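You operate a simulated robot arm through the tools that you are given. There is no shell and no other tool. Be economical: measure what you need, move in short steps, check, and stop when the job is done.

Carry out the task below with a simulated robot arm. There is one attempt and no reset: what you move stays moved.

## Task
Unload wagon 26 into the yellow frame of bay J with crane 2.
Fine: keep the red lever at RUN; wind the grab up before each run, and at the end over the container; leave the other containers, the train, the lorry and crane 1 as they are.

It is judged by the outcome, as a careful person would: the job done as asked, and still so three seconds after it is handed in. It fails if anything else is knocked over, pushed out of place, dropped, spilled or broken.

## Robot
A 7-joint arm with a two-finger parallel gripper, hanging from a carriage that runs on a rail from [-227.6, 1.5] to [0.3, 0] (x, y) and turns from -6.109 to 5.882 rad about z. Base frame: it is fixed where the carriage stands at the start and does not move with it; the origin is on the floor, on the carriage's upright axis, x ahead of it, y to its left, z up; the surface under the hand at the start is at about z = 76. Lengths are in cm, angles in rad, forces in N, time in s.
With the tool pointing down near the work surface it reaches from about 24 to 68 cm from the robot's upright axis, wherever it stands. Its first joint turns from -2.897 to 2.897 rad. Places, roughly: black flat wagon [150, 0, 75]; blue container [125, 25, 75]; gantry crane one [140, 420, 100]; gantry crane two [140, 20, 100]; grab of crane one [140, 430, 100]; grab of crane two [140, -10, 100]; green container [150, 25, 75]; green latch [90, 440, 90]; grey container [150, 25, 75]; hold lever of crane two [70, -20, 80]; lock lever of crane two [70, -10, 80]; lock switch of crane one [70, 450, 80]; red container [150, 25, 75]; teal container [150, 25, 75]; trolley of crane one [140, 430, 110]; trolley of crane two [140, -10, 110]. Payload 3.91 kg.
Tool frame: the origin (TCP) lies between the finger pads and is the grasp point; the fingertips stand 3 cm ahead of it; z points along the fingers, y is the line along which they close. Largest opening 11 cm; finger width 2, thickness 1; the body of the gripper, 4.8 by 11.2 cm, starts 5.5 cm behind the TCP.
Orientation is that of the tool frame in the base frame, as a unit quaternion [x, y, z, w]. With the fingers straight down and closing along the base's y, the tool's x points along the base's -x, its y along +y and its z along -z.

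## Interface
- The arm moves only by the tool move_arm. Its argument "moves" is a list of rows, each a list of 7 numbers: the shift along the tool's x, y, z in units of 30 mm (1.0 is 30 mm), then the turn, a rotation vector about the tool's x, y, z in units of 4 degrees (1.0 is 4 degrees), then the opening in per cent of the stroke, from 0 (shut) to 100 (fully open). In form: [[tx, ty, tz, ax, ay, az, jaw], ...]. A call has 1 to 20 rows; each row shifts and turns the commanded pose from where the row before left it, along the tool's axes as they then stand. A call with a number of a shift or a turn outside -1 to 1 is refused whole. A row lasts 0.2 s, in which the tool goes at most 5 cm and 0.15 rad; a call with a longer step from one row to the next is refused whole, and so is a gripper value outside its range. Where a pose cannot be reached the arm comes as near as it can. A force on the tool above 50 N (or 10 N above the force at the start of the call, whichever is more), or a blocked arm, ends the call early, and 0.2 s more pass. The fingers move at their own pace (about 10.8 cm/s each) and stop on an object; they squeeze with about 38 N. The grip force told is the motor's: it shows also when the fingers shut on nothing. Time passes only in rows, and 0.2 s behind the last, so rows that do not move let the fingers close. The reply holds the time, the measured pose of the TCP, the force on the tool along the base axes, the opening and the grip force, in the units named above and with some noise, with the torque about the TCP (base axes, N m) and any sound that the robot's microphone picked up, and new pictures: "views" is both (left out), scene, wrist or none.
- Cameras (640 x 400 px; columns grow to the right, rows downward): "scene" is now at [27.43, -3.29, 142.19]; the picture's right is [-0.42, -0.91, 0.00], its down [-0.62, 0.29, -0.73] and it looks along [0.66, -0.31, -0.68] (base axes); focal length 286 px, centre (320, 200). "wrist" rides on the gripper at [7.2, 1.7, -10.3] in the tool frame; the picture's right is [-0.23, 0.97, 0.00], its down [-0.76, -0.18, -0.62] and it looks along [-0.61, -0.14, 0.78] (tool axes); focal length 222 px, centre (320, 200). There is no depth. A picture from a camera that has moved, and an enlarged one, comes with that camera's place and axes in the base frame and with its lens.
- move_column(by): slides the trunk up (or, below 0, down) by that many cm; the arm and the scene camera ride with it, the base frame stays. It gives what a move gives, with no picture.
- drive_base(legs): drives the robot by 1 to 6 legs, each [ahead, left, turn to the left] in cm, cm and rad, along the robot's own axes; the way and the turn of a leg run together, so that a leg with both is an arc; at most 150 cm and 3.142 rad a leg. The arm and the cameras ride along, it lands a little off, and it stops where it bumps. It keeps to its track: a leg is cut to what the track allows. It gives what a move gives, and a new picture of the scene camera.
- turn_head(pan, tilt): turns the head with the scene camera to pan (to the left, within 2.705 rad either way) and tilt (down, from -0.506 to 1.204), counted from straight ahead of the robot. It gives what a move gives, and a new picture of the scene camera.
- inspect(camera, box): a new picture of the part [left, top, right, bottom] of that camera's present view, enlarged. It takes no simulated time.
- close_job(): hands the job in; it is judged then, once.

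Work in short steps. Places have to be worked out from the pictures, the camera data and where the tool is seen: move nearer, look again, correct. Check each grasp and each placing, and mend what went wrong. You have 120 turns and 260 pictures in all, those below and enlarged ones among them. Open the gripper and draw the arm clear of the work before you hand the job in, unless the task says otherwise; then end with one line.

The tools are called by a JSON object that holds its "method" and its "body". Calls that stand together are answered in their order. move_arm: Moves the arm, as the interface text tells. Its arguments: {"type":"object","properties":{"moves":{"type":"array","items":{"type":"array","items":{"type":"number"}}},"views":{"type":"string","enum":["both","scene","wrist","none"]}},"required":["moves"]} The other tools are called the same way: move_column (by) slides the trunk up or down; drive_base (legs) drives the base; turn_head (pan, tilt) turns the head that bears the scene camera; inspect (camera, box) takes an enlarged picture of a part of a camera's view; close_job () hands the job in.

At the start:

```text
clock: 0.0
eef_pos: [53.56, -9.94, 112.91]
orientation: [0.0, 1.0, 0.0, 0.0]
ft_force: [0.1, 0.3, -0.5]
ft_torque: [0.02, 0.01, -0.01]
gripper_width: 11.02
finger_force: 0.1
trunk travel left (down, up): [-10.0, 48.0]
robot x, y, heading: [-0.31, 0.34, -0.0]
head pan, tilt: [-0.438, 0.754]
```

scene: 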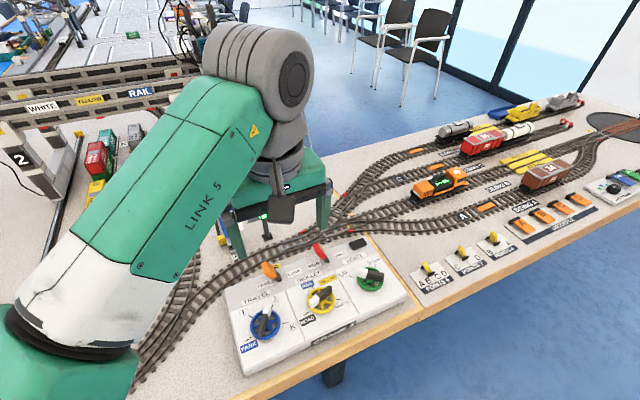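
wrist: 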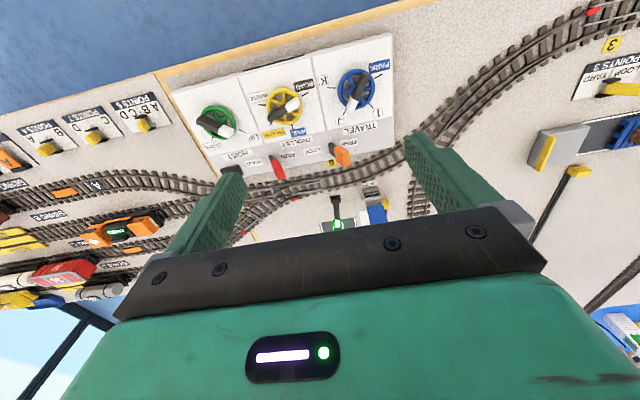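

The panel with three wheels (travel, trolley, hoist) is ahead; I look closer at it and at the crane yard.

{"method": "inspect", "body": {"camera": "wrist", "box": [160, 30, 420, 190]}}

{"method": "inspect", "body": {"camera": "scene", "box": [210, 220, 420, 370]}}

{"method": "turn_head", "body": {"pan": 0.2, "tilt": 0.5}}

```text
2.46 times, centred on (290, 110) of wrist
camera zoom: at [46.07, -8.19, 123.23], right [0.23, 0.97, 0.0], down [0.76, -0.18, 0.62], along [0.61, -0.14, -0.78], focal length 547 px, centre (394, 422)
```

zoom: 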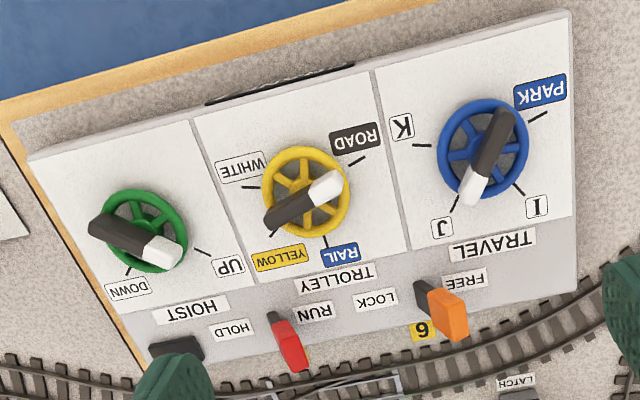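

```text
2.67 times, centred on (315, 295) of scene
camera zoom: at [27.43, -3.29, 142.19], right [-0.42, -0.91, 0.0], down [-0.62, 0.29, -0.73], along [0.66, -0.31, -0.68], focal length 764 px, centre (333, -53)
```

zoom: 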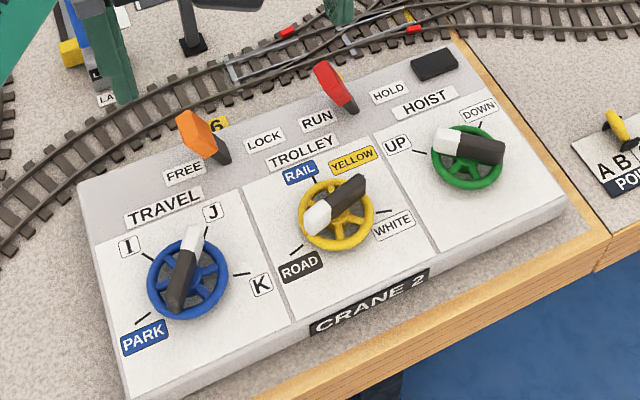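

```text
clock: 1.0
eef_pos: [53.44, -9.85, 112.85]
orientation: [0.0, 1.0, 0.0, -0.001]
ft_force: [0.6, 0.1, -0.2]
ft_torque: [0.03, 0.01, -0.01]
gripper_width: 11.01
finger_force: 0.1
trunk travel left (down, up): [-10.0, 48.0]
robot x, y, heading: [-0.11, 0.08, -0.002]
head pan, tilt: [0.201, 0.499]
camera scene: at [28.86, 2.03, 144.42], right [0.2, -0.98, 0.0], down [-0.47, -0.1, -0.88], along [0.86, 0.17, -0.48], focal length 286 px, centre (320, 200)
```

scene: 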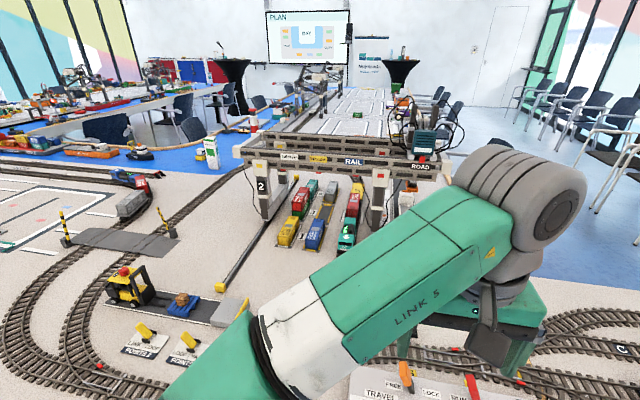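

The crane 2 yard is in view; I enlarge it.

{"method": "inspect", "body": {"camera": "scene", "box": [230, 130, 450, 268]}}

{"method": "inspect", "body": {"camera": "scene", "box": [260, 0, 420, 100]}}

```text
2.90 times, centred on (340, 199) of scene
camera zoom: at [28.86, 2.03, 144.42], right [0.2, -0.98, 0.0], down [-0.47, -0.1, -0.88], along [0.86, 0.17, -0.48], focal length 830 px, centre (262, 203)
```

zoom: 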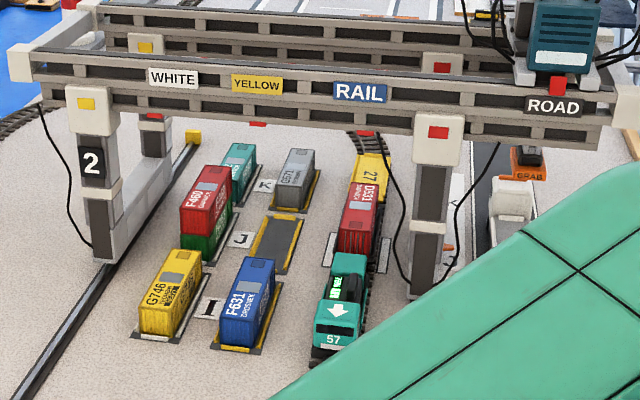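

```text
4.00 times, centred on (340, 50) of scene
camera zoom: at [28.86, 2.03, 144.42], right [0.2, -0.98, 0.0], down [-0.47, -0.1, -0.88], along [0.86, 0.17, -0.48], focal length 1146 px, centre (240, 800)
```

zoom: 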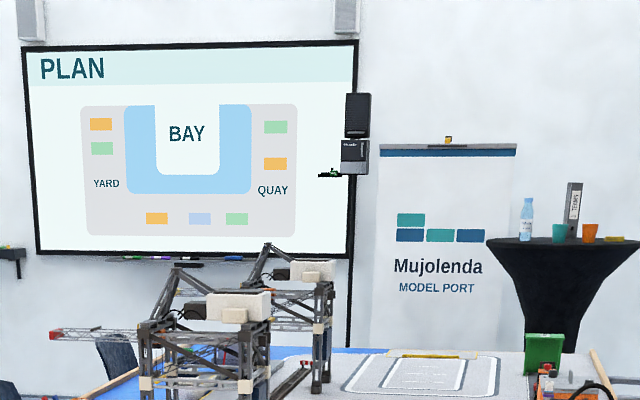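

{"method": "inspect", "body": {"camera": "scene", "box": [320, 170, 390, 214]}}

{"method": "inspect", "body": {"camera": "scene", "box": [380, 100, 460, 190]}}

```text
9.09 times, centred on (355, 192) of scene
camera zoom: at [28.86, 2.03, 144.42], right [0.2, -0.98, 0.0], down [-0.47, -0.1, -0.88], along [0.86, 0.17, -0.48], focal length 2604 px, centre (2, 273)
```

zoom: 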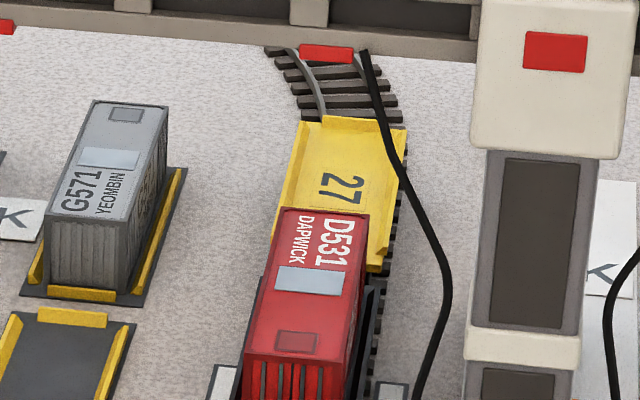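

```text
4.44 times, centred on (420, 145) of scene
camera zoom: at [28.86, 2.03, 144.42], right [0.2, -0.98, 0.0], down [-0.47, -0.1, -0.88], along [0.86, 0.17, -0.48], focal length 1273 px, centre (-124, 444)
```

zoom: 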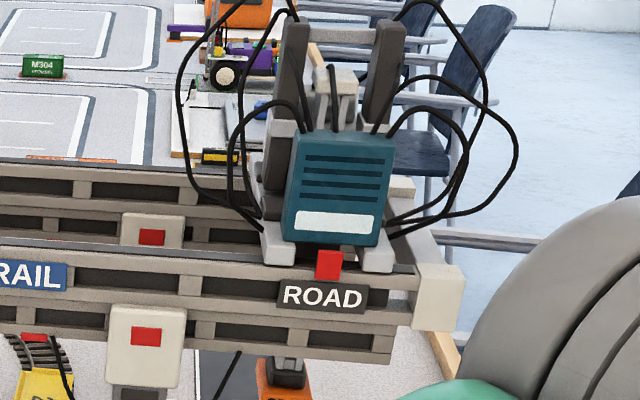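

Red container D531 stands on the black wagon at bay J's rail place, wagon 27 behind it is empty; so the black wagon should be 26. Trolley is at ROAD, travel at J, hoist at UP by the knobs. I judge the trolley knob hub at about [56.6, -17.4, 80], its handle along 100°. I move above it to look closely.

{"method": "move_arm", "body": {"moves": [[-0.25, -0.5, 1, 0, 0, 0, 100], [-0.25, -0.5, 1, 0, 0, 0, 100], [-0.25, -0.5, 1, 0, 0, 0, 100], [-0.25, -0.5, 1, 0, 0, 0, 100], [-0.05, -0.5, 1, 0, 0, 0, 100], [0, 0, 0.5, 0, 0, 0, 100]], "views": "both"}}

```text
clock: 2.4
eef_pos: [56.49, -17.47, 96.41]
orientation: [0.0, 1.0, 0.0, 0.0]
ft_force: [-0.2, -1.2, 0.2]
ft_torque: [-0.01, 0.0, -0.03]
gripper_width: 11.02
finger_force: 0.0
trunk travel left (down, up): [-10.0, 48.0]
robot x, y, heading: [0.35, -0.1, -0.004]
head pan, tilt: [0.201, 0.499]
camera scene: at [28.85, 2.03, 144.42], right [0.2, -0.98, 0.0], down [-0.47, -0.1, -0.88], along [0.86, 0.17, -0.48], focal length 286 px, centre (320, 200)
camera wrist: at [49.16, -15.73, 106.86], right [0.23, 0.97, 0.0], down [0.76, -0.18, 0.62], along [0.61, -0.14, -0.78], focal length 222 px, centre (320, 200)
```

scene: 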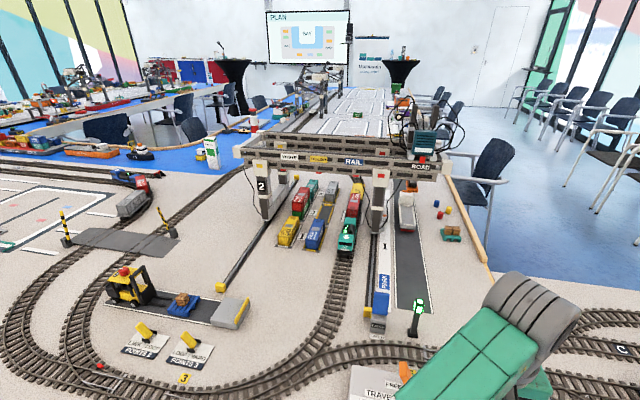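
wrist: 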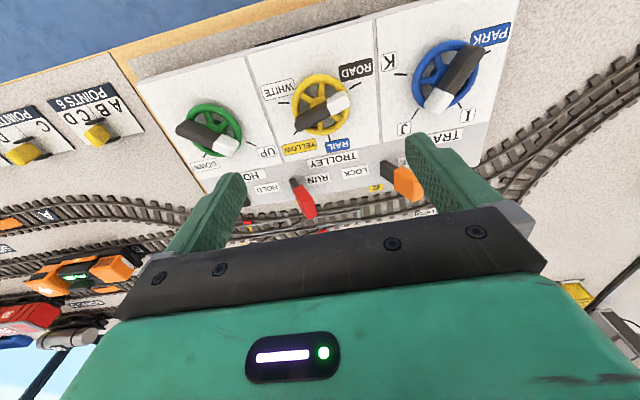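

The crane yard is now clear; I enlarge the crane and its ground scale, and the knob.

{"method": "inspect", "body": {"camera": "scene", "box": [330, 140, 470, 340]}}

{"method": "inspect", "body": {"camera": "wrist", "box": [240, 30, 400, 140]}}

```text
2.00 times, centred on (400, 240) of scene
camera zoom: at [28.85, 2.03, 144.42], right [0.2, -0.98, 0.0], down [-0.47, -0.1, -0.88], along [0.86, 0.17, -0.48], focal length 573 px, centre (160, 120)
```

zoom: 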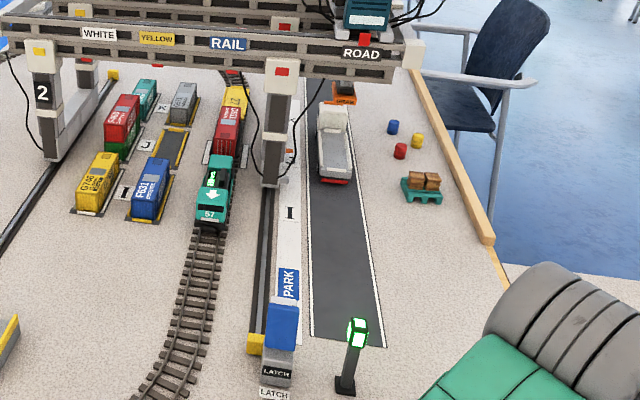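

```text
3.64 times, centred on (320, 85) of wrist
camera zoom: at [49.16, -15.73, 106.86], right [0.23, 0.97, 0.0], down [0.76, -0.18, 0.62], along [0.61, -0.14, -0.78], focal length 808 px, centre (320, 618)
```

zoom: 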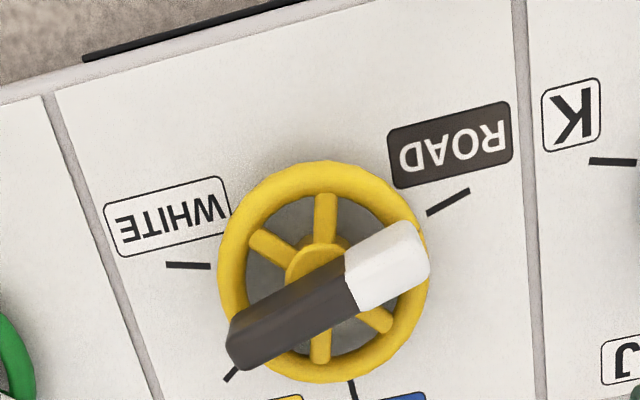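

{"method": "inspect", "body": {"camera": "scene", "box": [370, 165, 430, 240]}}

{"method": "inspect", "body": {"camera": "scene", "box": [270, 170, 380, 255]}}

```text
5.33 times, centred on (400, 202) of scene
camera zoom: at [28.85, 2.03, 144.42], right [0.2, -0.98, 0.0], down [-0.47, -0.1, -0.88], along [0.86, 0.17, -0.48], focal length 1528 px, centre (-107, 187)
```

zoom: 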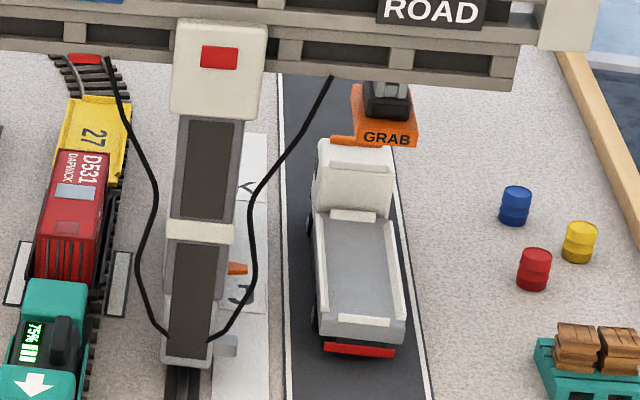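

```text
4.71 times, centred on (325, 212) of scene
camera zoom: at [28.85, 2.03, 144.42], right [0.2, -0.98, 0.0], down [-0.47, -0.1, -0.88], along [0.86, 0.17, -0.48], focal length 1348 px, centre (296, 141)
```

zoom: 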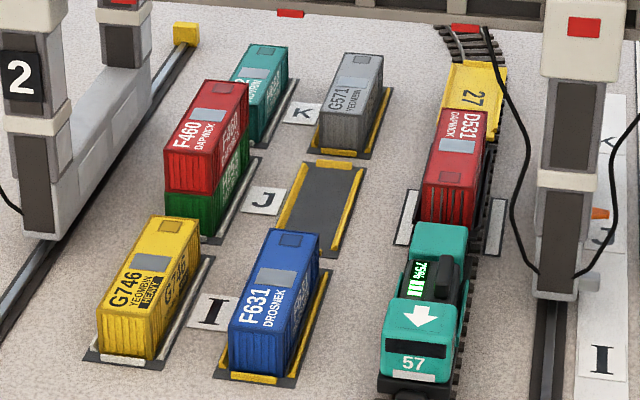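

Everything agrees: pointer at J, grab up at ROAD. Now turn the gripper by +100° so that the fingers straddle the trolley handle.

{"method": "move_arm", "body": {"moves": [[0, 0, 0, 0, 0, -1, 100], [0, 0, 0, 0, 0, -1, 100], [0, 0, 0, 0, 0, -1, 100], [0, 0, 0, 0, 0, -1, 100], [0, 0, 0, 0, 0, -1, 100], [0, 0, 0, 0, 0, -1, 100], [0, 0, 0, 0, 0, -1, 100], [0, 0, 0, 0, 0, -1, 100], [0, 0, 0, 0, 0, -1, 100], [0, 0, 0, 0, 0, -1, 100], [0, 0, 0, 0, 0, -1, 100], [0, 0, 0, 0, 0, -1, 100], [0, 0, 0, 0, 0, -1, 100], [0, 0, 0, 0, 0, -1, 100], [0, 0, 0, 0, 0, -1, 100], [0, 0, 0, 0, 0, -1, 100], [0, 0, 0, 0, 0, -1, 100], [0, 0, 0, 0, 0, -1, 100], [0, 0, 0, 0, 0, -1, 100], [0, 0, 0, 0, 0, -1, 100]], "views": "none"}}

{"method": "move_arm", "body": {"moves": [[0, 0, 0, 0, 0, -1, 100], [0, 0, 0, 0, 0, -1, 100], [0, 0, 0, 0, 0, -1, 100], [0, 0, 0, 0, 0, -1, 100], [0, 0, 0, 0, 0, -1, 60], [0, 0, 0.5, 0, 0, 0, 60], [0, 0, 0.5, 0, 0, 0, 60], [0, 0, 0.5, 0, 0, 0, 50], [0, 0, 0.5, 0, 0, 0, 50]], "views": "both"}}

```text
clock: 6.6
eef_pos: [56.55, -17.34, 96.24]
orientation: [-0.643, 0.766, 0.0, 0.0]
ft_force: [0.4, 0.1, 0.4]
ft_torque: [0.02, -0.01, 0.0]
gripper_width: 11.0
finger_force: 0.0
trunk travel left (down, up): [-10.0, 48.0]
robot x, y, heading: [0.07, -0.06, 0.003]
head pan, tilt: [0.201, 0.499]
```

```text
clock: 8.6
eef_pos: [56.5, -17.48, 90.14]
orientation: [0.766, -0.643, 0.0, 0.0]
ft_force: [0.7, 0.3, 0.1]
ft_torque: [0.01, -0.01, -0.05]
gripper_width: 5.48
finger_force: 0.0
trunk travel left (down, up): [-10.0, 48.0]
robot x, y, heading: [-0.54, 0.01, 0.003]
head pan, tilt: [0.201, 0.499]
camera scene: at [28.85, 2.04, 144.42], right [0.2, -0.98, 0.0], down [-0.47, -0.1, -0.88], along [0.86, 0.17, -0.48], focal length 286 px, centre (320, 200)
camera wrist: at [56.05, -24.8, 100.71], right [-1.0, 0.05, 0.0], down [0.04, 0.78, 0.62], along [0.03, 0.62, -0.78], focal length 222 px, centre (320, 200)
```

scene: 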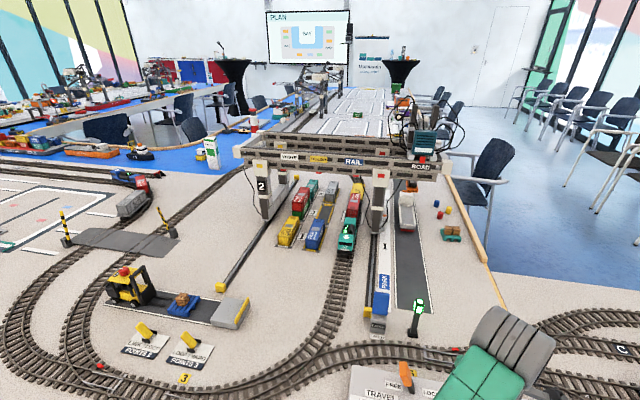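
wrist: 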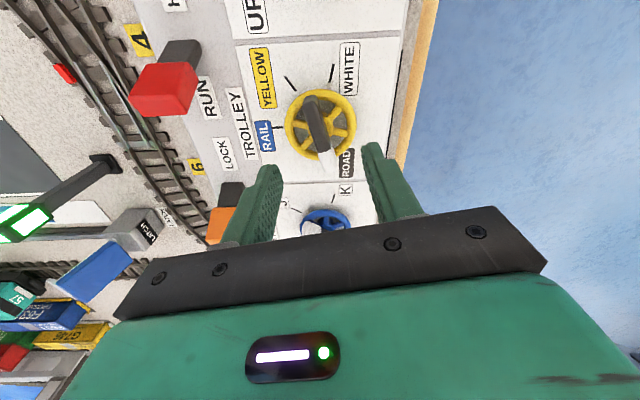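

Fingers line up with the handle. I descend so that the tips reach down its sides, then close.

{"method": "move_arm", "body": {"moves": [[0, 0, 0.5, 0, 0, 0, 50], [0, 0, 0.5, 0, 0, 0, 50], [0, 0, 0.5, 0, 0, 0, 50], [0, 0, 0.4, 0, 0, 0, 50], [0, 0, 0.3, 0, 0, 0, 50]], "views": "wrist"}}

```text
clock: 9.8
eef_pos: [56.69, -17.41, 84.16]
orientation: [0.766, -0.643, 0.002, -0.001]
ft_force: [-9.8, 4.4, 39.0]
ft_torque: [0.27, 1.54, 0.0]
gripper_width: 5.91
finger_force: 4.5
trunk travel left (down, up): [-10.0, 48.0]
robot x, y, heading: [0.0, -0.13, 0.001]
head pan, tilt: [0.201, 0.499]
camera wrist: at [56.23, -24.86, 94.54], right [-1.0, 0.05, 0.0], down [0.04, 0.78, 0.62], along [0.04, 0.62, -0.78], focal length 222 px, centre (320, 200)
```

wrist: 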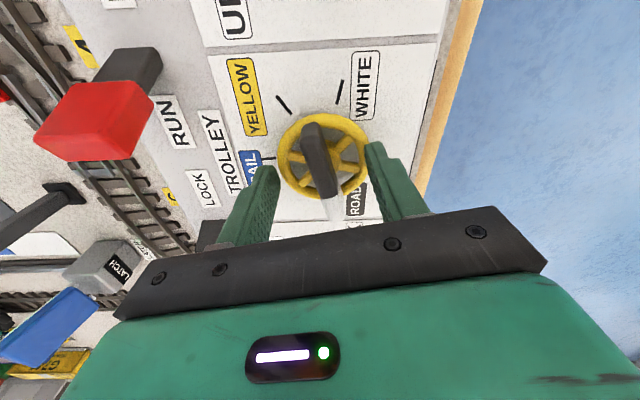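

The tips touched the rim (39 N). I raise about 0.6 cm and close onto the handle.

{"method": "move_arm", "body": {"moves": [[0, 0, -0.25, 0, 0, 0, 52], [0, 0, 0, 0, 0, 0, 25], [0, 0, 0, 0, 0, 0, 25], [0, 0, 0.1, 0, 0, 0, 0], [0, 0, 0, 0, 0, 0, 0], [0, 0, 0, 0, 0, 0, 0]], "views": "wrist"}}

```text
clock: 11.2
eef_pos: [56.5, -17.47, 84.36]
orientation: [0.766, -0.643, 0.0, 0.0]
ft_force: [-20.2, 3.0, 39.4]
ft_torque: [-0.03, 0.48, 0.0]
gripper_width: 1.11
finger_force: 45.2
trunk travel left (down, up): [-10.0, 48.0]
robot x, y, heading: [0.15, -0.23, 0.001]
head pan, tilt: [0.201, 0.499]
camera wrist: at [56.01, -24.82, 94.75], right [-1.0, 0.05, 0.0], down [0.04, 0.78, 0.62], along [0.04, 0.62, -0.78], focal length 222 px, centre (320, 200)
```

wrist: 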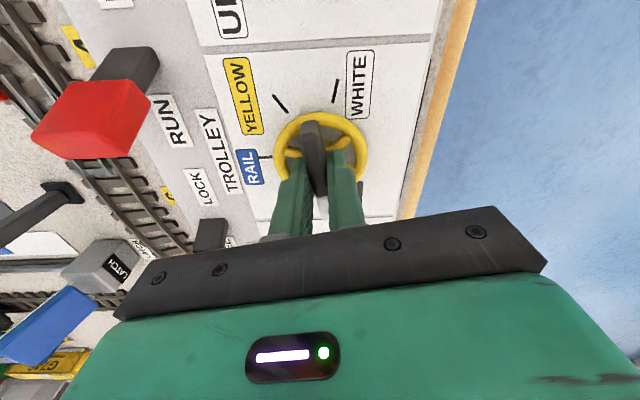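

Handle gripped (1.1 cm). I ease the down and side load slightly and turn clockwise a first part toward RAIL.

{"method": "move_arm", "body": {"moves": [[0, 0.05, -0.1, 0, 0, 0, 0], [0, 0, 0, 0, 0, 1, 0], [0, 0, 0, 0, 0, 1, 0], [0, 0, 0, 0, 0, 1, 0], [0, 0, 0, 0, 0, 1, 0], [0, 0, 0, 0, 0, 1, 0], [0, 0, 0, 0, 0, 1, 0]], "views": "both"}}

```text
clock: 12.8
eef_pos: [56.49, -17.53, 84.27]
orientation: [-0.615, 0.788, 0.0, -0.001]
ft_force: [21.7, -5.6, -40.4]
ft_torque: [-0.12, -0.35, -0.04]
gripper_width: 1.17
finger_force: 45.1
trunk travel left (down, up): [-10.0, 48.0]
robot x, y, heading: [0.05, -0.28, 0.005]
head pan, tilt: [0.201, 0.499]
camera scene: at [28.95, 2.03, 144.41], right [0.2, -0.98, 0.0], down [-0.47, -0.1, -0.88], along [0.86, 0.17, -0.48], focal length 286 px, centre (320, 200)
camera wrist: at [52.99, -24.03, 94.79], right [-0.89, 0.46, 0.0], down [0.36, 0.7, 0.62], along [0.28, 0.55, -0.78], focal length 222 px, centre (320, 200)
```

scene: 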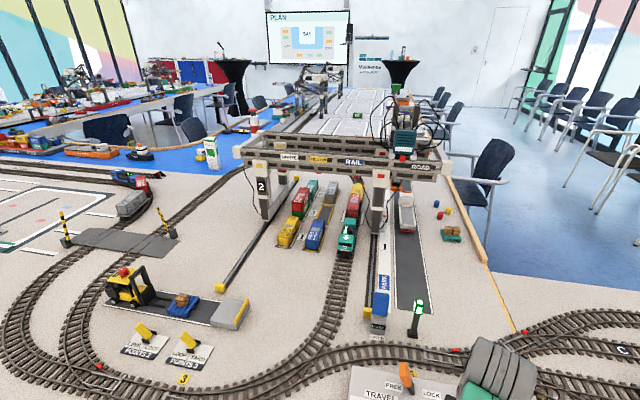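
wrist: 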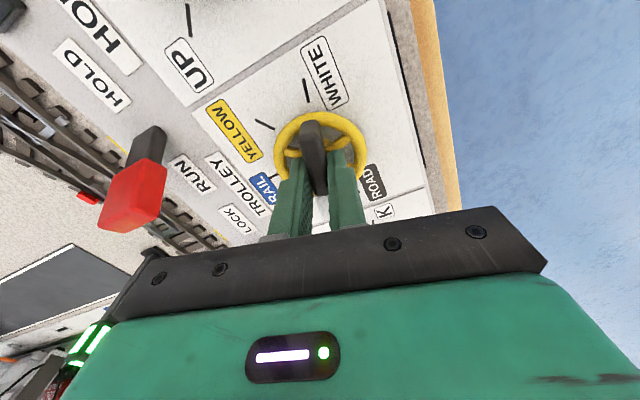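

The trolley follows the knob. I relax the pull and continue.

{"method": "move_arm", "body": {"moves": [[0, -0.025, 0.05, 0, 0, 1, 0], [0, 0, 0, 0, 0, 1, 0], [0, 0, 0, 0, 0, 1, 0], [0, 0, 0, 0, 0, 1, 0], [0, 0, 0, 0, 0, 1, 0], [0, 0, 0, 0, 0, 1, 0], [0, 0, 0, 0, 0, 1, 0], [0, 0, 0, 0, 0, 1, 0], [0, 0, 0, 0, 0, 1, 0], [0, 0, 0, 0, 0, 1, 0], [0, 0, 0, 0, 0, 1, 0], [0, 0, 0, 0, 0, 1, 0], [0, 0, 0, 0, 0, 1, 0], [0, 0, 0, 0, 0, 1, 0]], "views": "both"}}

{"method": "inspect", "body": {"camera": "scene", "box": [320, 100, 460, 190]}}

```text
clock: 15.8
eef_pos: [56.4, -17.37, 84.43]
orientation: [-0.174, 0.985, 0.001, 0.0]
ft_force: [-15.0, 7.6, 31.9]
ft_torque: [-0.02, 1.01, 0.04]
gripper_width: 1.18
finger_force: 44.4
trunk travel left (down, up): [-10.0, 48.0]
robot x, y, heading: [-0.08, -0.18, -0.001]
head pan, tilt: [0.201, 0.499]
camera scene: at [28.81, 2.09, 144.43], right [0.2, -0.98, 0.0], down [-0.47, -0.1, -0.88], along [0.86, 0.18, -0.48], focal length 286 px, centre (320, 200)
camera wrist: at [48.94, -18.24, 94.81], right [-0.12, 0.99, 0.0], down [0.78, 0.09, 0.62], along [0.62, 0.07, -0.78], focal length 222 px, centre (320, 200)
```

scene: 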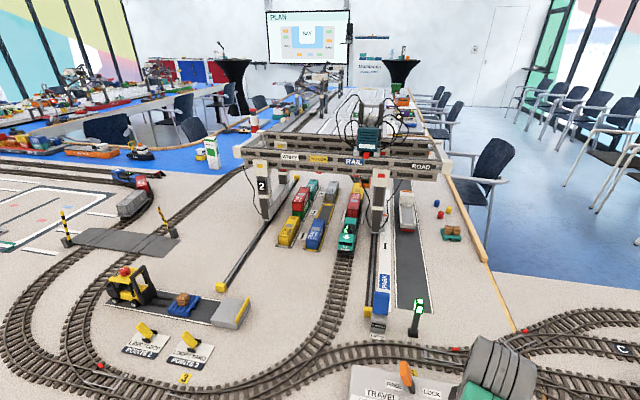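
wrist: 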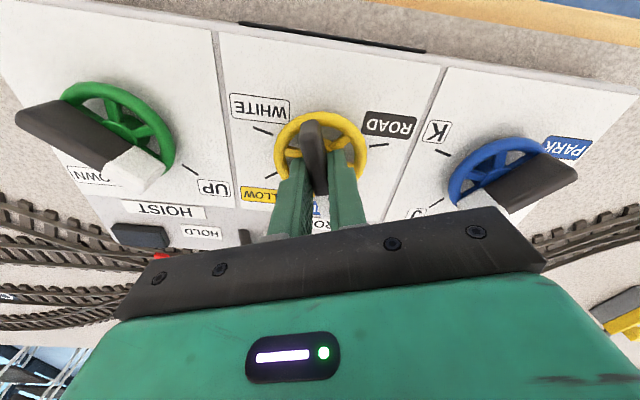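

```text
4.44 times, centred on (390, 145) of scene
camera zoom: at [28.81, 2.09, 144.43], right [0.2, -0.98, 0.0], down [-0.47, -0.1, -0.88], along [0.86, 0.18, -0.48], focal length 1273 px, centre (9, 444)
```

zoom: 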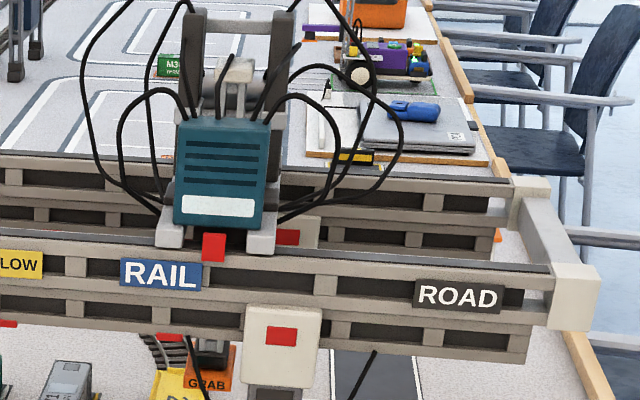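

Trolley is short of RAIL by about 16° of turn. Continue four steps.

{"method": "move_arm", "body": {"moves": [[0, 0, -0.03, 0, 0, 1, 0], [0, 0, 0, 0, 0, 1, 0], [0, 0, 0, 0, 0, 1, 0], [0, 0, 0, 0, 0, 1, 0], [0, 0, 0, 0, 0, 0, 0], [0, 0, 0, 0, 0, 0, 0]], "views": "none"}}

{"method": "inspect", "body": {"camera": "scene", "box": [320, 140, 400, 260]}}

{"method": "inspect", "body": {"camera": "wrist", "box": [220, 80, 430, 220]}}

```text
clock: 17.2
eef_pos: [56.52, -17.42, 84.46]
orientation: [-0.035, 0.999, 0.001, 0.0]
ft_force: [-16.9, 8.3, 29.5]
ft_torque: [0.1, 0.08, -0.01]
gripper_width: 1.19
finger_force: 44.9
trunk travel left (down, up): [-10.0, 48.0]
robot x, y, heading: [-0.23, -0.08, -0.0]
head pan, tilt: [0.201, 0.499]
```

```text
3.33 times, centred on (360, 200) of scene
camera zoom: at [28.79, 2.11, 144.41], right [0.2, -0.98, 0.0], down [-0.47, -0.09, -0.88], along [0.86, 0.18, -0.48], focal length 955 px, centre (187, 200)
```

zoom: 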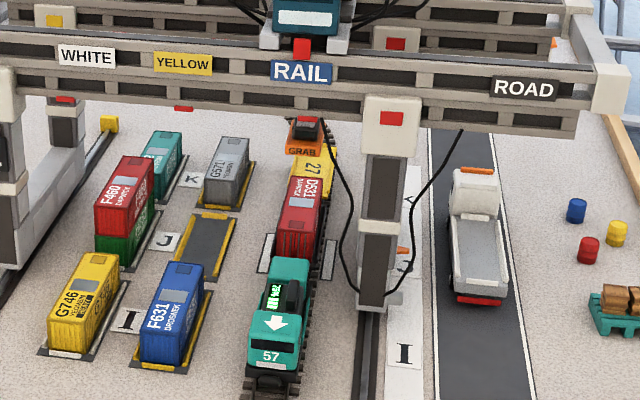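

```text
2.86 times, centred on (325, 150) of wrist
camera zoom: at [48.99, -16.16, 94.81], right [0.16, 0.99, 0.0], down [0.77, -0.12, 0.62], along [0.61, -0.1, -0.78], focal length 635 px, centre (306, 343)
```

zoom: 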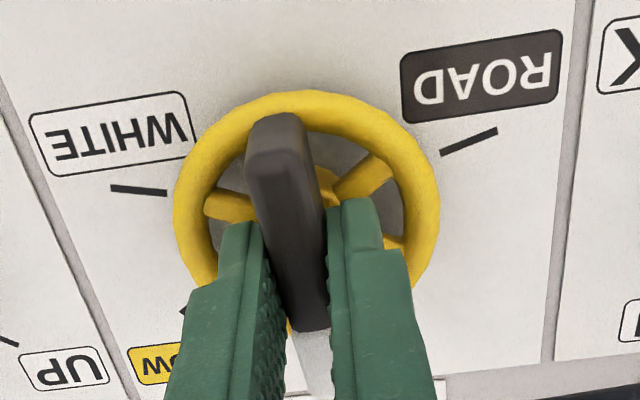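

Trolley marker is centred on RAIL, grab over D531. I release, rise, and look at the hoist knob.

{"method": "move_arm", "body": {"moves": [[0, 0, 0, 0, 0, 0, 27], [0, 0, -0.2, 0, 0, 0, 27], [0, 0, -1, 0, 0, 0, 27], [0, 0, -1, 0, 0, 0, 40], [0, 0, -0.8, 0, 0, -1, 40], [0, 0, 0, 0, 0, -1, 40], [0, -0.8, 0, 0, 0, 0, 40], [0, -0.9, 0, 0, 0, 0, 40], [0, -0.9, 0, 0, 0, 0, 40], [0, -0.9, 0, 0, 0, 0, 40], [0, -0.8, 0, 0, 0, 0, 40]], "views": "both"}}

```text
clock: 19.6
eef_pos: [59.11, -30.09, 93.29]
orientation: [-0.105, 0.994, 0.001, 0.0]
ft_force: [0.3, 0.3, -0.4]
ft_torque: [0.02, -0.01, 0.02]
gripper_width: 4.41
finger_force: 0.0
trunk travel left (down, up): [-10.0, 48.0]
robot x, y, heading: [-0.42, -0.23, -0.001]
head pan, tilt: [0.201, 0.499]
camera scene: at [28.86, 2.03, 144.42], right [0.2, -0.98, 0.0], down [-0.47, -0.1, -0.88], along [0.86, 0.17, -0.48], focal length 286 px, centre (320, 200)
camera wrist: at [51.58, -29.94, 103.8], right [0.02, 1.0, 0.0], down [0.78, -0.01, 0.62], along [0.62, -0.01, -0.78], focal length 222 px, centre (320, 200)
```

scene: 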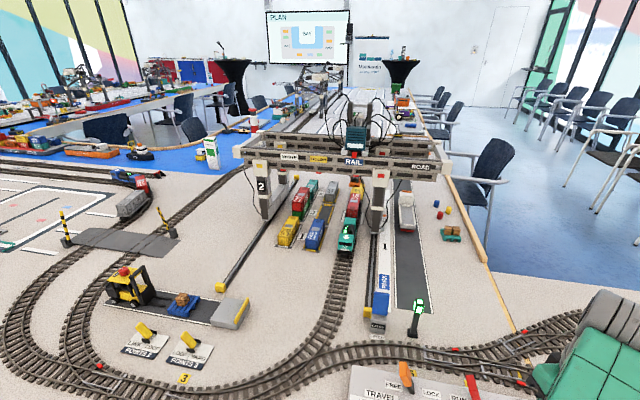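
wrist: 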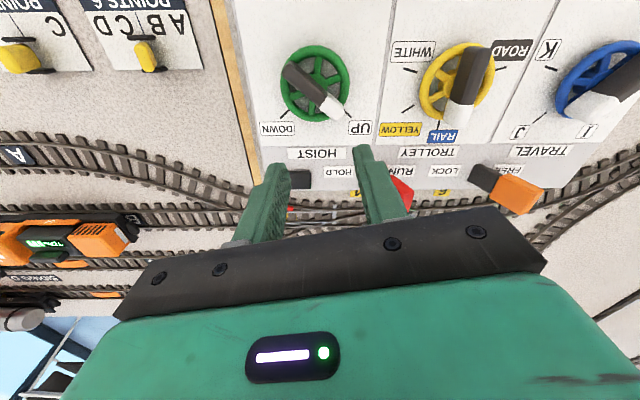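

Hoist handle: centre about [56.4, -30.5], along 51° (UP). Align over it.

{"method": "move_arm", "body": {"moves": [[0.45, 0.03, 0, 0, 0, 0, 40], [0.45, 0.025, 0, 0, 0, 0, 40], [0, 0, 0, 0, 0, -1, 30], [0, 0, 0, 0, 0, -1, 30], [0, 0, 0, 0, 0, -1, 30], [0, 0, 0, 0, 0, -1, 30], [0, 0, 0, 0, 0, -1, 30], [0, 0, 0, 0, 0, -1, 30], [0, 0, 0, 0, 0, -1, 30], [0, 0, 0.4, 0, 0, -1, 30], [0, 0, 0.6, 0, 0, -1, 30], [0, 0, 0.6, 0, 0, -1, 30]], "views": "wrist"}}

```text
clock: 22.2
eef_pos: [56.64, -30.56, 88.57]
orientation: [-0.439, 0.898, 0.0, 0.0]
ft_force: [-0.3, 0.0, -0.6]
ft_torque: [-0.02, -0.02, 0.01]
gripper_width: 3.32
finger_force: 0.0
trunk travel left (down, up): [-10.0, 48.0]
robot x, y, heading: [-0.07, 0.21, -0.002]
head pan, tilt: [0.201, 0.499]
camera wrist: at [50.72, -35.18, 99.1], right [-0.63, 0.78, 0.0], down [0.61, 0.49, 0.62], along [0.48, 0.39, -0.78], focal length 222 px, centre (320, 200)
```

wrist: 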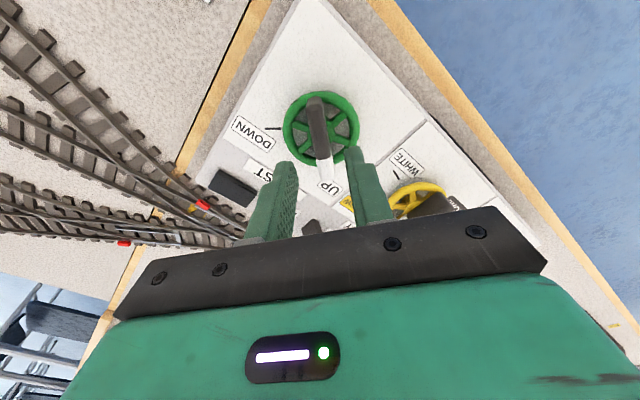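

Aligned. Descend and close on the hoist handle.

{"method": "move_arm", "body": {"moves": [[0, 0, 0.5, 0, 0, 0, 30], [0, 0, 0.5, 0, 0, 0, 30], [0, 0, 0.33, 0, 0, 0, 30], [0, 0, 0, 0, 0, 0, 10], [0, 0, 0, 0, 0, 0, 0], [0, 0, 0, 0, 0, 0, 0]], "views": "wrist"}}

```text
clock: 23.6
eef_pos: [56.45, -30.45, 84.65]
orientation: [-0.439, 0.899, 0.0, 0.0]
ft_force: [0.5, 0.2, 0.6]
ft_torque: [0.32, -0.23, -0.85]
gripper_width: 1.25
finger_force: 44.4
trunk travel left (down, up): [-10.0, 48.0]
robot x, y, heading: [0.07, -0.16, 0.0]
head pan, tilt: [0.201, 0.499]
camera wrist: at [50.61, -35.1, 95.11], right [-0.63, 0.78, 0.0], down [0.61, 0.49, 0.62], along [0.49, 0.39, -0.78], focal length 222 px, centre (320, 200)
```

wrist: 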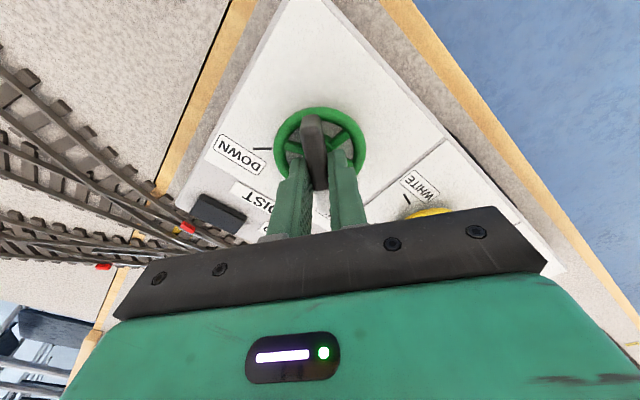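

Good grip. Wind down a part and look.

{"method": "move_arm", "body": {"moves": [[0, 0, 0, 0, 0, 1, 0], [0, 0, 0, 0, 0, 1, 0], [0, 0, 0, 0, 0, 1, 0], [0, 0, 0, 0, 0, 1, 0], [0, 0, 0, 0, 0, 1, 0], [0, 0, 0, 0, 0, 1, 0], [0, 0, 0, 0, 0, 0, 0]], "views": "none"}}

{"method": "inspect", "body": {"camera": "scene", "box": [320, 150, 400, 260]}}

```text
clock: 25.2
eef_pos: [56.57, -30.54, 84.63]
orientation: [-0.241, 0.971, -0.001, 0.0]
ft_force: [-4.0, 2.5, 17.4]
ft_torque: [-0.38, 1.18, -0.01]
gripper_width: 1.15
finger_force: 44.7
trunk travel left (down, up): [-10.0, 48.0]
robot x, y, heading: [-0.17, -0.02, 0.003]
head pan, tilt: [0.201, 0.499]
```

```text
3.64 times, centred on (360, 205) of scene
camera zoom: at [28.89, 2.03, 144.44], right [0.2, -0.98, 0.0], down [-0.47, -0.1, -0.88], along [0.86, 0.17, -0.48], focal length 1042 px, centre (174, 182)
```

zoom: 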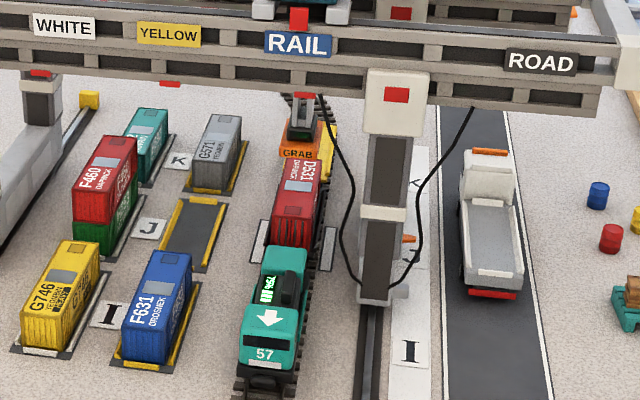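

{"method": "move_arm", "body": {"moves": [[0, 0, 0, 0, 0, 1, 0], [0, 0, 0, 0, 0, 1, 0], [0, 0, 0, 0, 0, 1, 0], [0, 0, 0, 0, 0, 1, 0], [0, 0, 0, 0, 0, 0, 0]], "views": "none"}}

{"method": "inspect", "body": {"camera": "scene", "box": [330, 160, 390, 220]}}

```text
clock: 26.4
eef_pos: [56.6, -30.56, 84.72]
orientation: [-0.104, 0.995, 0.0, 0.0]
ft_force: [-9.1, 3.7, 24.5]
ft_torque: [0.16, 0.6, -0.02]
gripper_width: 1.19
finger_force: 45.1
trunk travel left (down, up): [-10.0, 48.0]
robot x, y, heading: [-0.07, -0.11, -0.002]
head pan, tilt: [0.201, 0.499]
```

```text
6.67 times, centred on (360, 190) of scene
camera zoom: at [28.85, 2.02, 144.43], right [0.2, -0.98, 0.0], down [-0.47, -0.1, -0.88], along [0.86, 0.17, -0.48], focal length 1910 px, centre (53, 267)
```

zoom: 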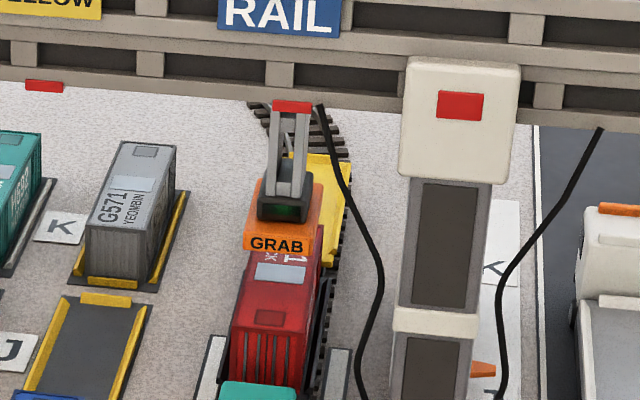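

Grab is descending well aligned, some 2–3 cm left. Continue in steps.

{"method": "move_arm", "body": {"moves": [[0, 0, -0.03, 0, 0, 1, 0], [0, 0, 0, 0, 0, 1, 0], [0, 0, 0, 0, 0, 1, 0], [0, 0, 0, 0, 0, 0, 0]], "views": "none"}}

{"method": "inspect", "body": {"camera": "scene", "box": [330, 160, 390, 220]}}

```text
clock: 27.4
eef_pos: [56.48, -30.6, 84.69]
orientation: [0.0, 1.0, 0.0, 0.0]
ft_force: [-3.3, 0.2, 8.0]
ft_torque: [0.05, -0.84, -0.01]
gripper_width: 1.16
finger_force: 44.7
trunk travel left (down, up): [-10.0, 48.0]
robot x, y, heading: [-0.04, -0.08, -0.004]
head pan, tilt: [0.201, 0.499]
```

```text
6.67 times, centred on (360, 190) of scene
camera zoom: at [28.87, 2.02, 144.41], right [0.2, -0.98, 0.0], down [-0.47, -0.1, -0.88], along [0.86, 0.17, -0.48], focal length 1910 px, centre (53, 267)
```

zoom: 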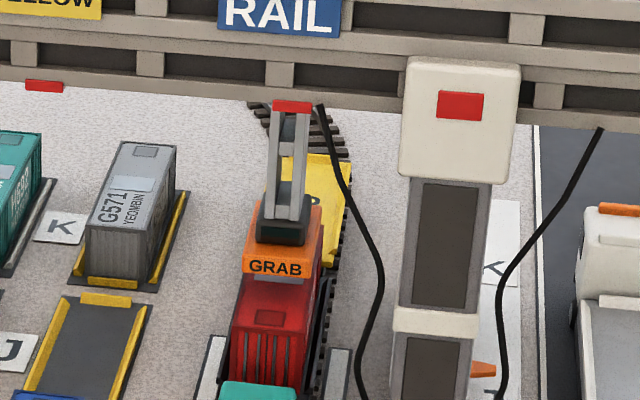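

{"method": "move_arm", "body": {"moves": [[0, 0, 0, 0, 0, 1, 0], [0, 0, 0, 0, 0, 1, 0], [0, 0, 0, 0, 0, 0, 0]], "views": "none"}}

{"method": "inspect", "body": {"camera": "scene", "box": [330, 170, 380, 220]}}

```text
clock: 28.2
eef_pos: [56.64, -30.52, 84.51]
orientation: [0.069, 0.998, -0.001, 0.0]
ft_force: [4.6, -7.3, -11.0]
ft_torque: [-0.23, -1.35, 0.02]
gripper_width: 1.15
finger_force: 45.6
trunk travel left (down, up): [-10.0, 48.0]
robot x, y, heading: [-0.12, -0.14, -0.001]
head pan, tilt: [0.201, 0.499]
```

```text
8.00 times, centred on (355, 195) of scene
camera zoom: at [28.88, 1.98, 144.4], right [0.2, -0.98, 0.0], down [-0.47, -0.1, -0.88], along [0.86, 0.17, -0.48], focal length 2292 px, centre (40, 240)
```

zoom: 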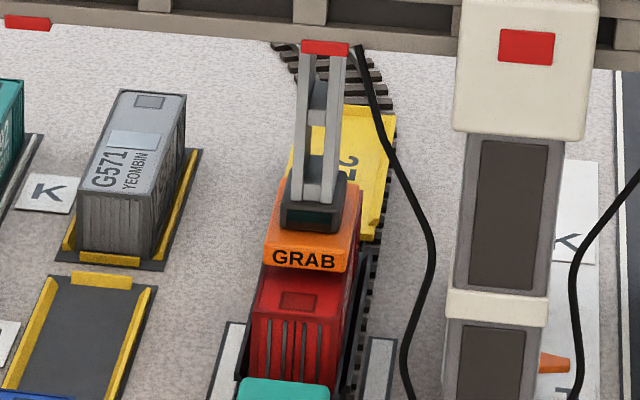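

{"method": "move_arm", "body": {"moves": [[0, 0, 0, 0, 0, 1, 0], [0, 0, 0, 0, 0, 0, 0]], "views": "none"}}

{"method": "inspect", "body": {"camera": "scene", "box": [330, 170, 380, 220]}}

```text
clock: 28.8
eef_pos: [56.53, -30.56, 84.73]
orientation: [0.105, 0.994, 0.0, 0.0]
ft_force: [7.3, -8.6, -17.7]
ft_torque: [-0.18, -0.76, 0.01]
gripper_width: 1.2
finger_force: 44.6
trunk travel left (down, up): [-10.0, 48.0]
robot x, y, heading: [-0.06, 0.02, 0.003]
head pan, tilt: [0.201, 0.499]
```

```text
8.00 times, centred on (355, 195) of scene
camera zoom: at [28.88, 1.97, 144.41], right [0.2, -0.98, 0.0], down [-0.47, -0.1, -0.88], along [0.86, 0.17, -0.48], focal length 2292 px, centre (40, 240)
```

zoom: 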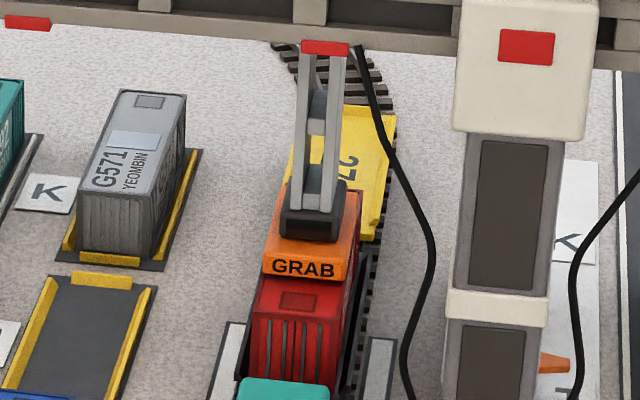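

{"method": "move_arm", "body": {"moves": [[0, 0, 0, 0, 0, 1, 0], [0, 0, 0, 0, 0, 0, 0]], "views": "none"}}

{"method": "inspect", "body": {"camera": "scene", "box": [330, 170, 380, 220]}}

```text
clock: 29.4
eef_pos: [56.61, -30.6, 84.66]
orientation: [0.139, 0.99, 0.0, -0.001]
ft_force: [12.1, -11.4, -25.1]
ft_torque: [0.0, 0.1, 0.0]
gripper_width: 1.19
finger_force: 45.0
trunk travel left (down, up): [-10.0, 48.0]
robot x, y, heading: [0.09, -0.07, -0.001]
head pan, tilt: [0.201, 0.499]
```

```text
8.00 times, centred on (355, 195) of scene
camera zoom: at [28.89, 1.96, 144.41], right [0.2, -0.98, 0.0], down [-0.47, -0.1, -0.88], along [0.86, 0.17, -0.48], focal length 2292 px, centre (40, 240)
```

zoom: 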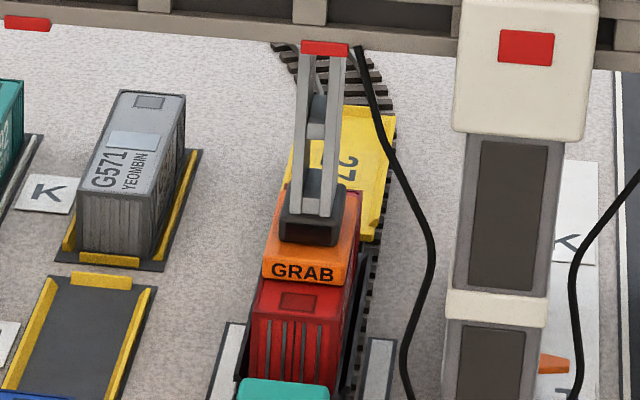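

It moved less this time; one more step to confirm that it has landed.

{"method": "move_arm", "body": {"moves": [[0, 0, 0.03, 0, 0, 1, 0], [0, 0, 0, 0, 0, 0, 0]], "views": "none"}}

{"method": "inspect", "body": {"camera": "scene", "box": [330, 170, 380, 220]}}

```text
clock: 30.0
eef_pos: [56.55, -30.7, 84.65]
orientation: [0.175, 0.985, 0.0, 0.0]
ft_force: [8.0, -8.3, -14.7]
ft_torque: [0.39, 1.04, 0.01]
gripper_width: 1.18
finger_force: 44.6
trunk travel left (down, up): [-10.0, 48.0]
robot x, y, heading: [-0.04, -0.05, -0.001]
head pan, tilt: [0.201, 0.499]
```

```text
8.00 times, centred on (355, 195) of scene
camera zoom: at [28.86, 1.97, 144.43], right [0.2, -0.98, 0.0], down [-0.47, -0.1, -0.88], along [0.86, 0.17, -0.48], focal length 2292 px, centre (40, 240)
```

zoom: 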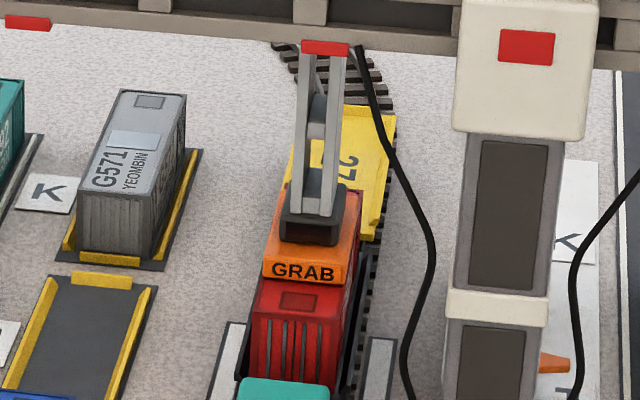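

The grab rests on the container (no further motion). Release the hoist handle, rise, and move toward the lock lever to look.

{"method": "move_arm", "body": {"moves": [[0, 0, 0, 0, 0, 0, 27], [0, 0, -0.2, 0, 0, 0, 27], [0, 0, -1, 0, 0, 0, 27], [0, 0, -1, 0, 0, 0, 20], [0, 0, -1, 0, 0, -1, 10], [0, 0, -0.8, 0, 0, -1, 0], [0, 0, 0, 0, 0, -1, 0], [0, 0, 0, 0, 0, -1, 0], [0, 0, 0, 0, 0, -1, 0], [0, 1, 0, 0, 0, 0, 0], [0, 1, 0, 0, 0, 0, 0], [0, 1, 0, 0, 0, 0, 0], [0, 1, 0, 0, 0, 0, 0], [0, 1, 0, 0, 0, 0, 0], [0, 1, 0, 0, 0, 0, 0], [0, 1, 0, 0, 0, 0, 0]], "views": "both"}}

{"method": "inspect", "body": {"camera": "wrist", "box": [200, 0, 440, 200]}}

```text
clock: 33.4
eef_pos: [56.6, -9.49, 96.59]
orientation: [0.0, 1.0, 0.0, 0.0]
ft_force: [0.3, 0.5, -0.4]
ft_torque: [-0.02, 0.02, 0.0]
gripper_width: 0.01
finger_force: 37.9
trunk travel left (down, up): [-10.0, 48.0]
robot x, y, heading: [0.07, -0.31, -0.0]
head pan, tilt: [0.201, 0.499]
camera scene: at [28.85, 2.05, 144.42], right [0.2, -0.98, 0.0], down [-0.47, -0.1, -0.88], along [0.86, 0.18, -0.48], focal length 286 px, centre (320, 200)
camera wrist: at [49.22, -7.78, 106.97], right [0.23, 0.97, 0.0], down [0.76, -0.18, 0.62], along [0.61, -0.14, -0.78], focal length 222 px, centre (320, 200)
```

scene: 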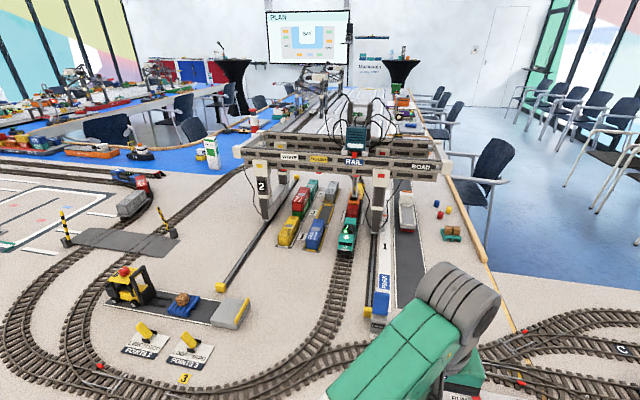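
wrist: 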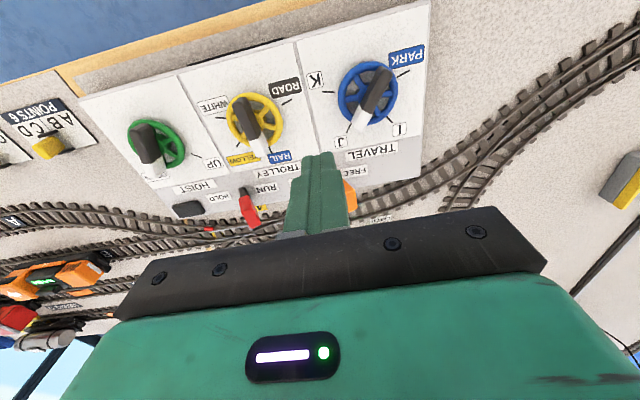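

```text
2.00 times, centred on (320, 100) of wrist
camera zoom: at [49.22, -7.78, 106.97], right [0.23, 0.97, 0.0], down [0.76, -0.18, 0.62], along [0.61, -0.14, -0.78], focal length 444 px, centre (320, 400)
```

zoom: 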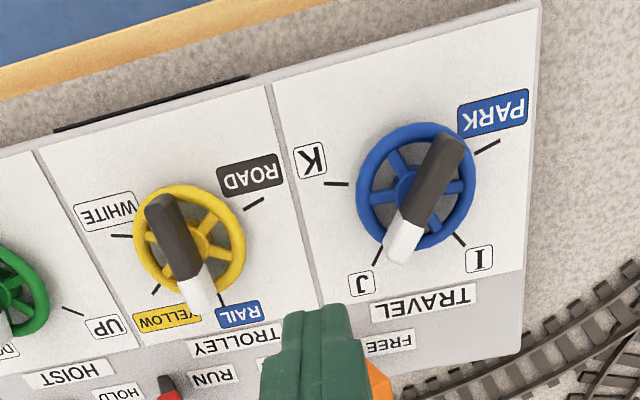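

Lock tab judged at about [66.7, -8.7, 84.5], pivot near y -10.3, leaning to FREE (+y). I come down with closed fingers on its +y side.

{"method": "move_arm", "body": {"moves": [[-0.7, 0.5, 0, 0, 0, 0, 0], [-0.9, 0.5, 0, 0, 0, 0, 0], [-0.9, 0.5, 0, 0, 0, 0, 0], [-0.85, 0.3, 0, 0, 0, 0, 0], [0, 0, 0.8, 0, 0, 0, 0], [0, 0, 0.8, 0, 0, 0, 0], [0, 0, 0.7, 0, 0, 0, 0]], "views": "both"}}

```text
clock: 35.0
eef_pos: [66.62, -4.12, 89.57]
orientation: [0.0, 1.0, 0.0, 0.0]
ft_force: [-0.3, -1.2, 0.4]
ft_torque: [-0.03, -0.01, -0.01]
gripper_width: 0.0
finger_force: 37.3
trunk travel left (down, up): [-10.0, 48.0]
robot x, y, heading: [-0.18, -0.02, -0.003]
head pan, tilt: [0.201, 0.499]
camera scene: at [28.85, 2.04, 144.42], right [0.2, -0.98, 0.0], down [-0.47, -0.1, -0.88], along [0.86, 0.17, -0.48], focal length 286 px, centre (320, 200)
camera wrist: at [59.22, -2.32, 100.07], right [0.23, 0.97, 0.0], down [0.76, -0.18, 0.62], along [0.61, -0.14, -0.78], focal length 222 px, centre (320, 200)
```

scene: 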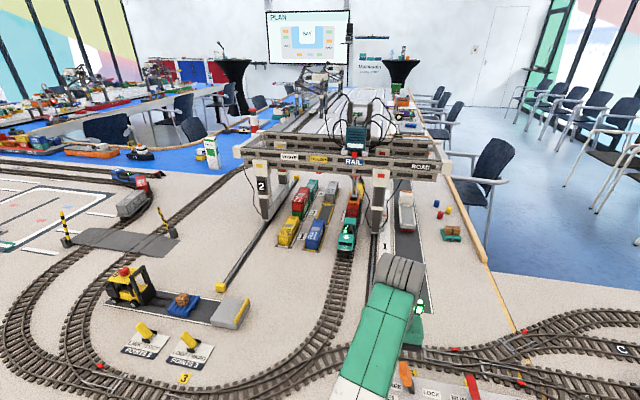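
wrist: 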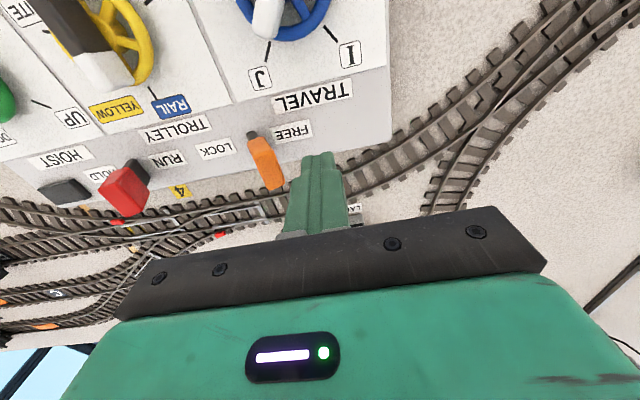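

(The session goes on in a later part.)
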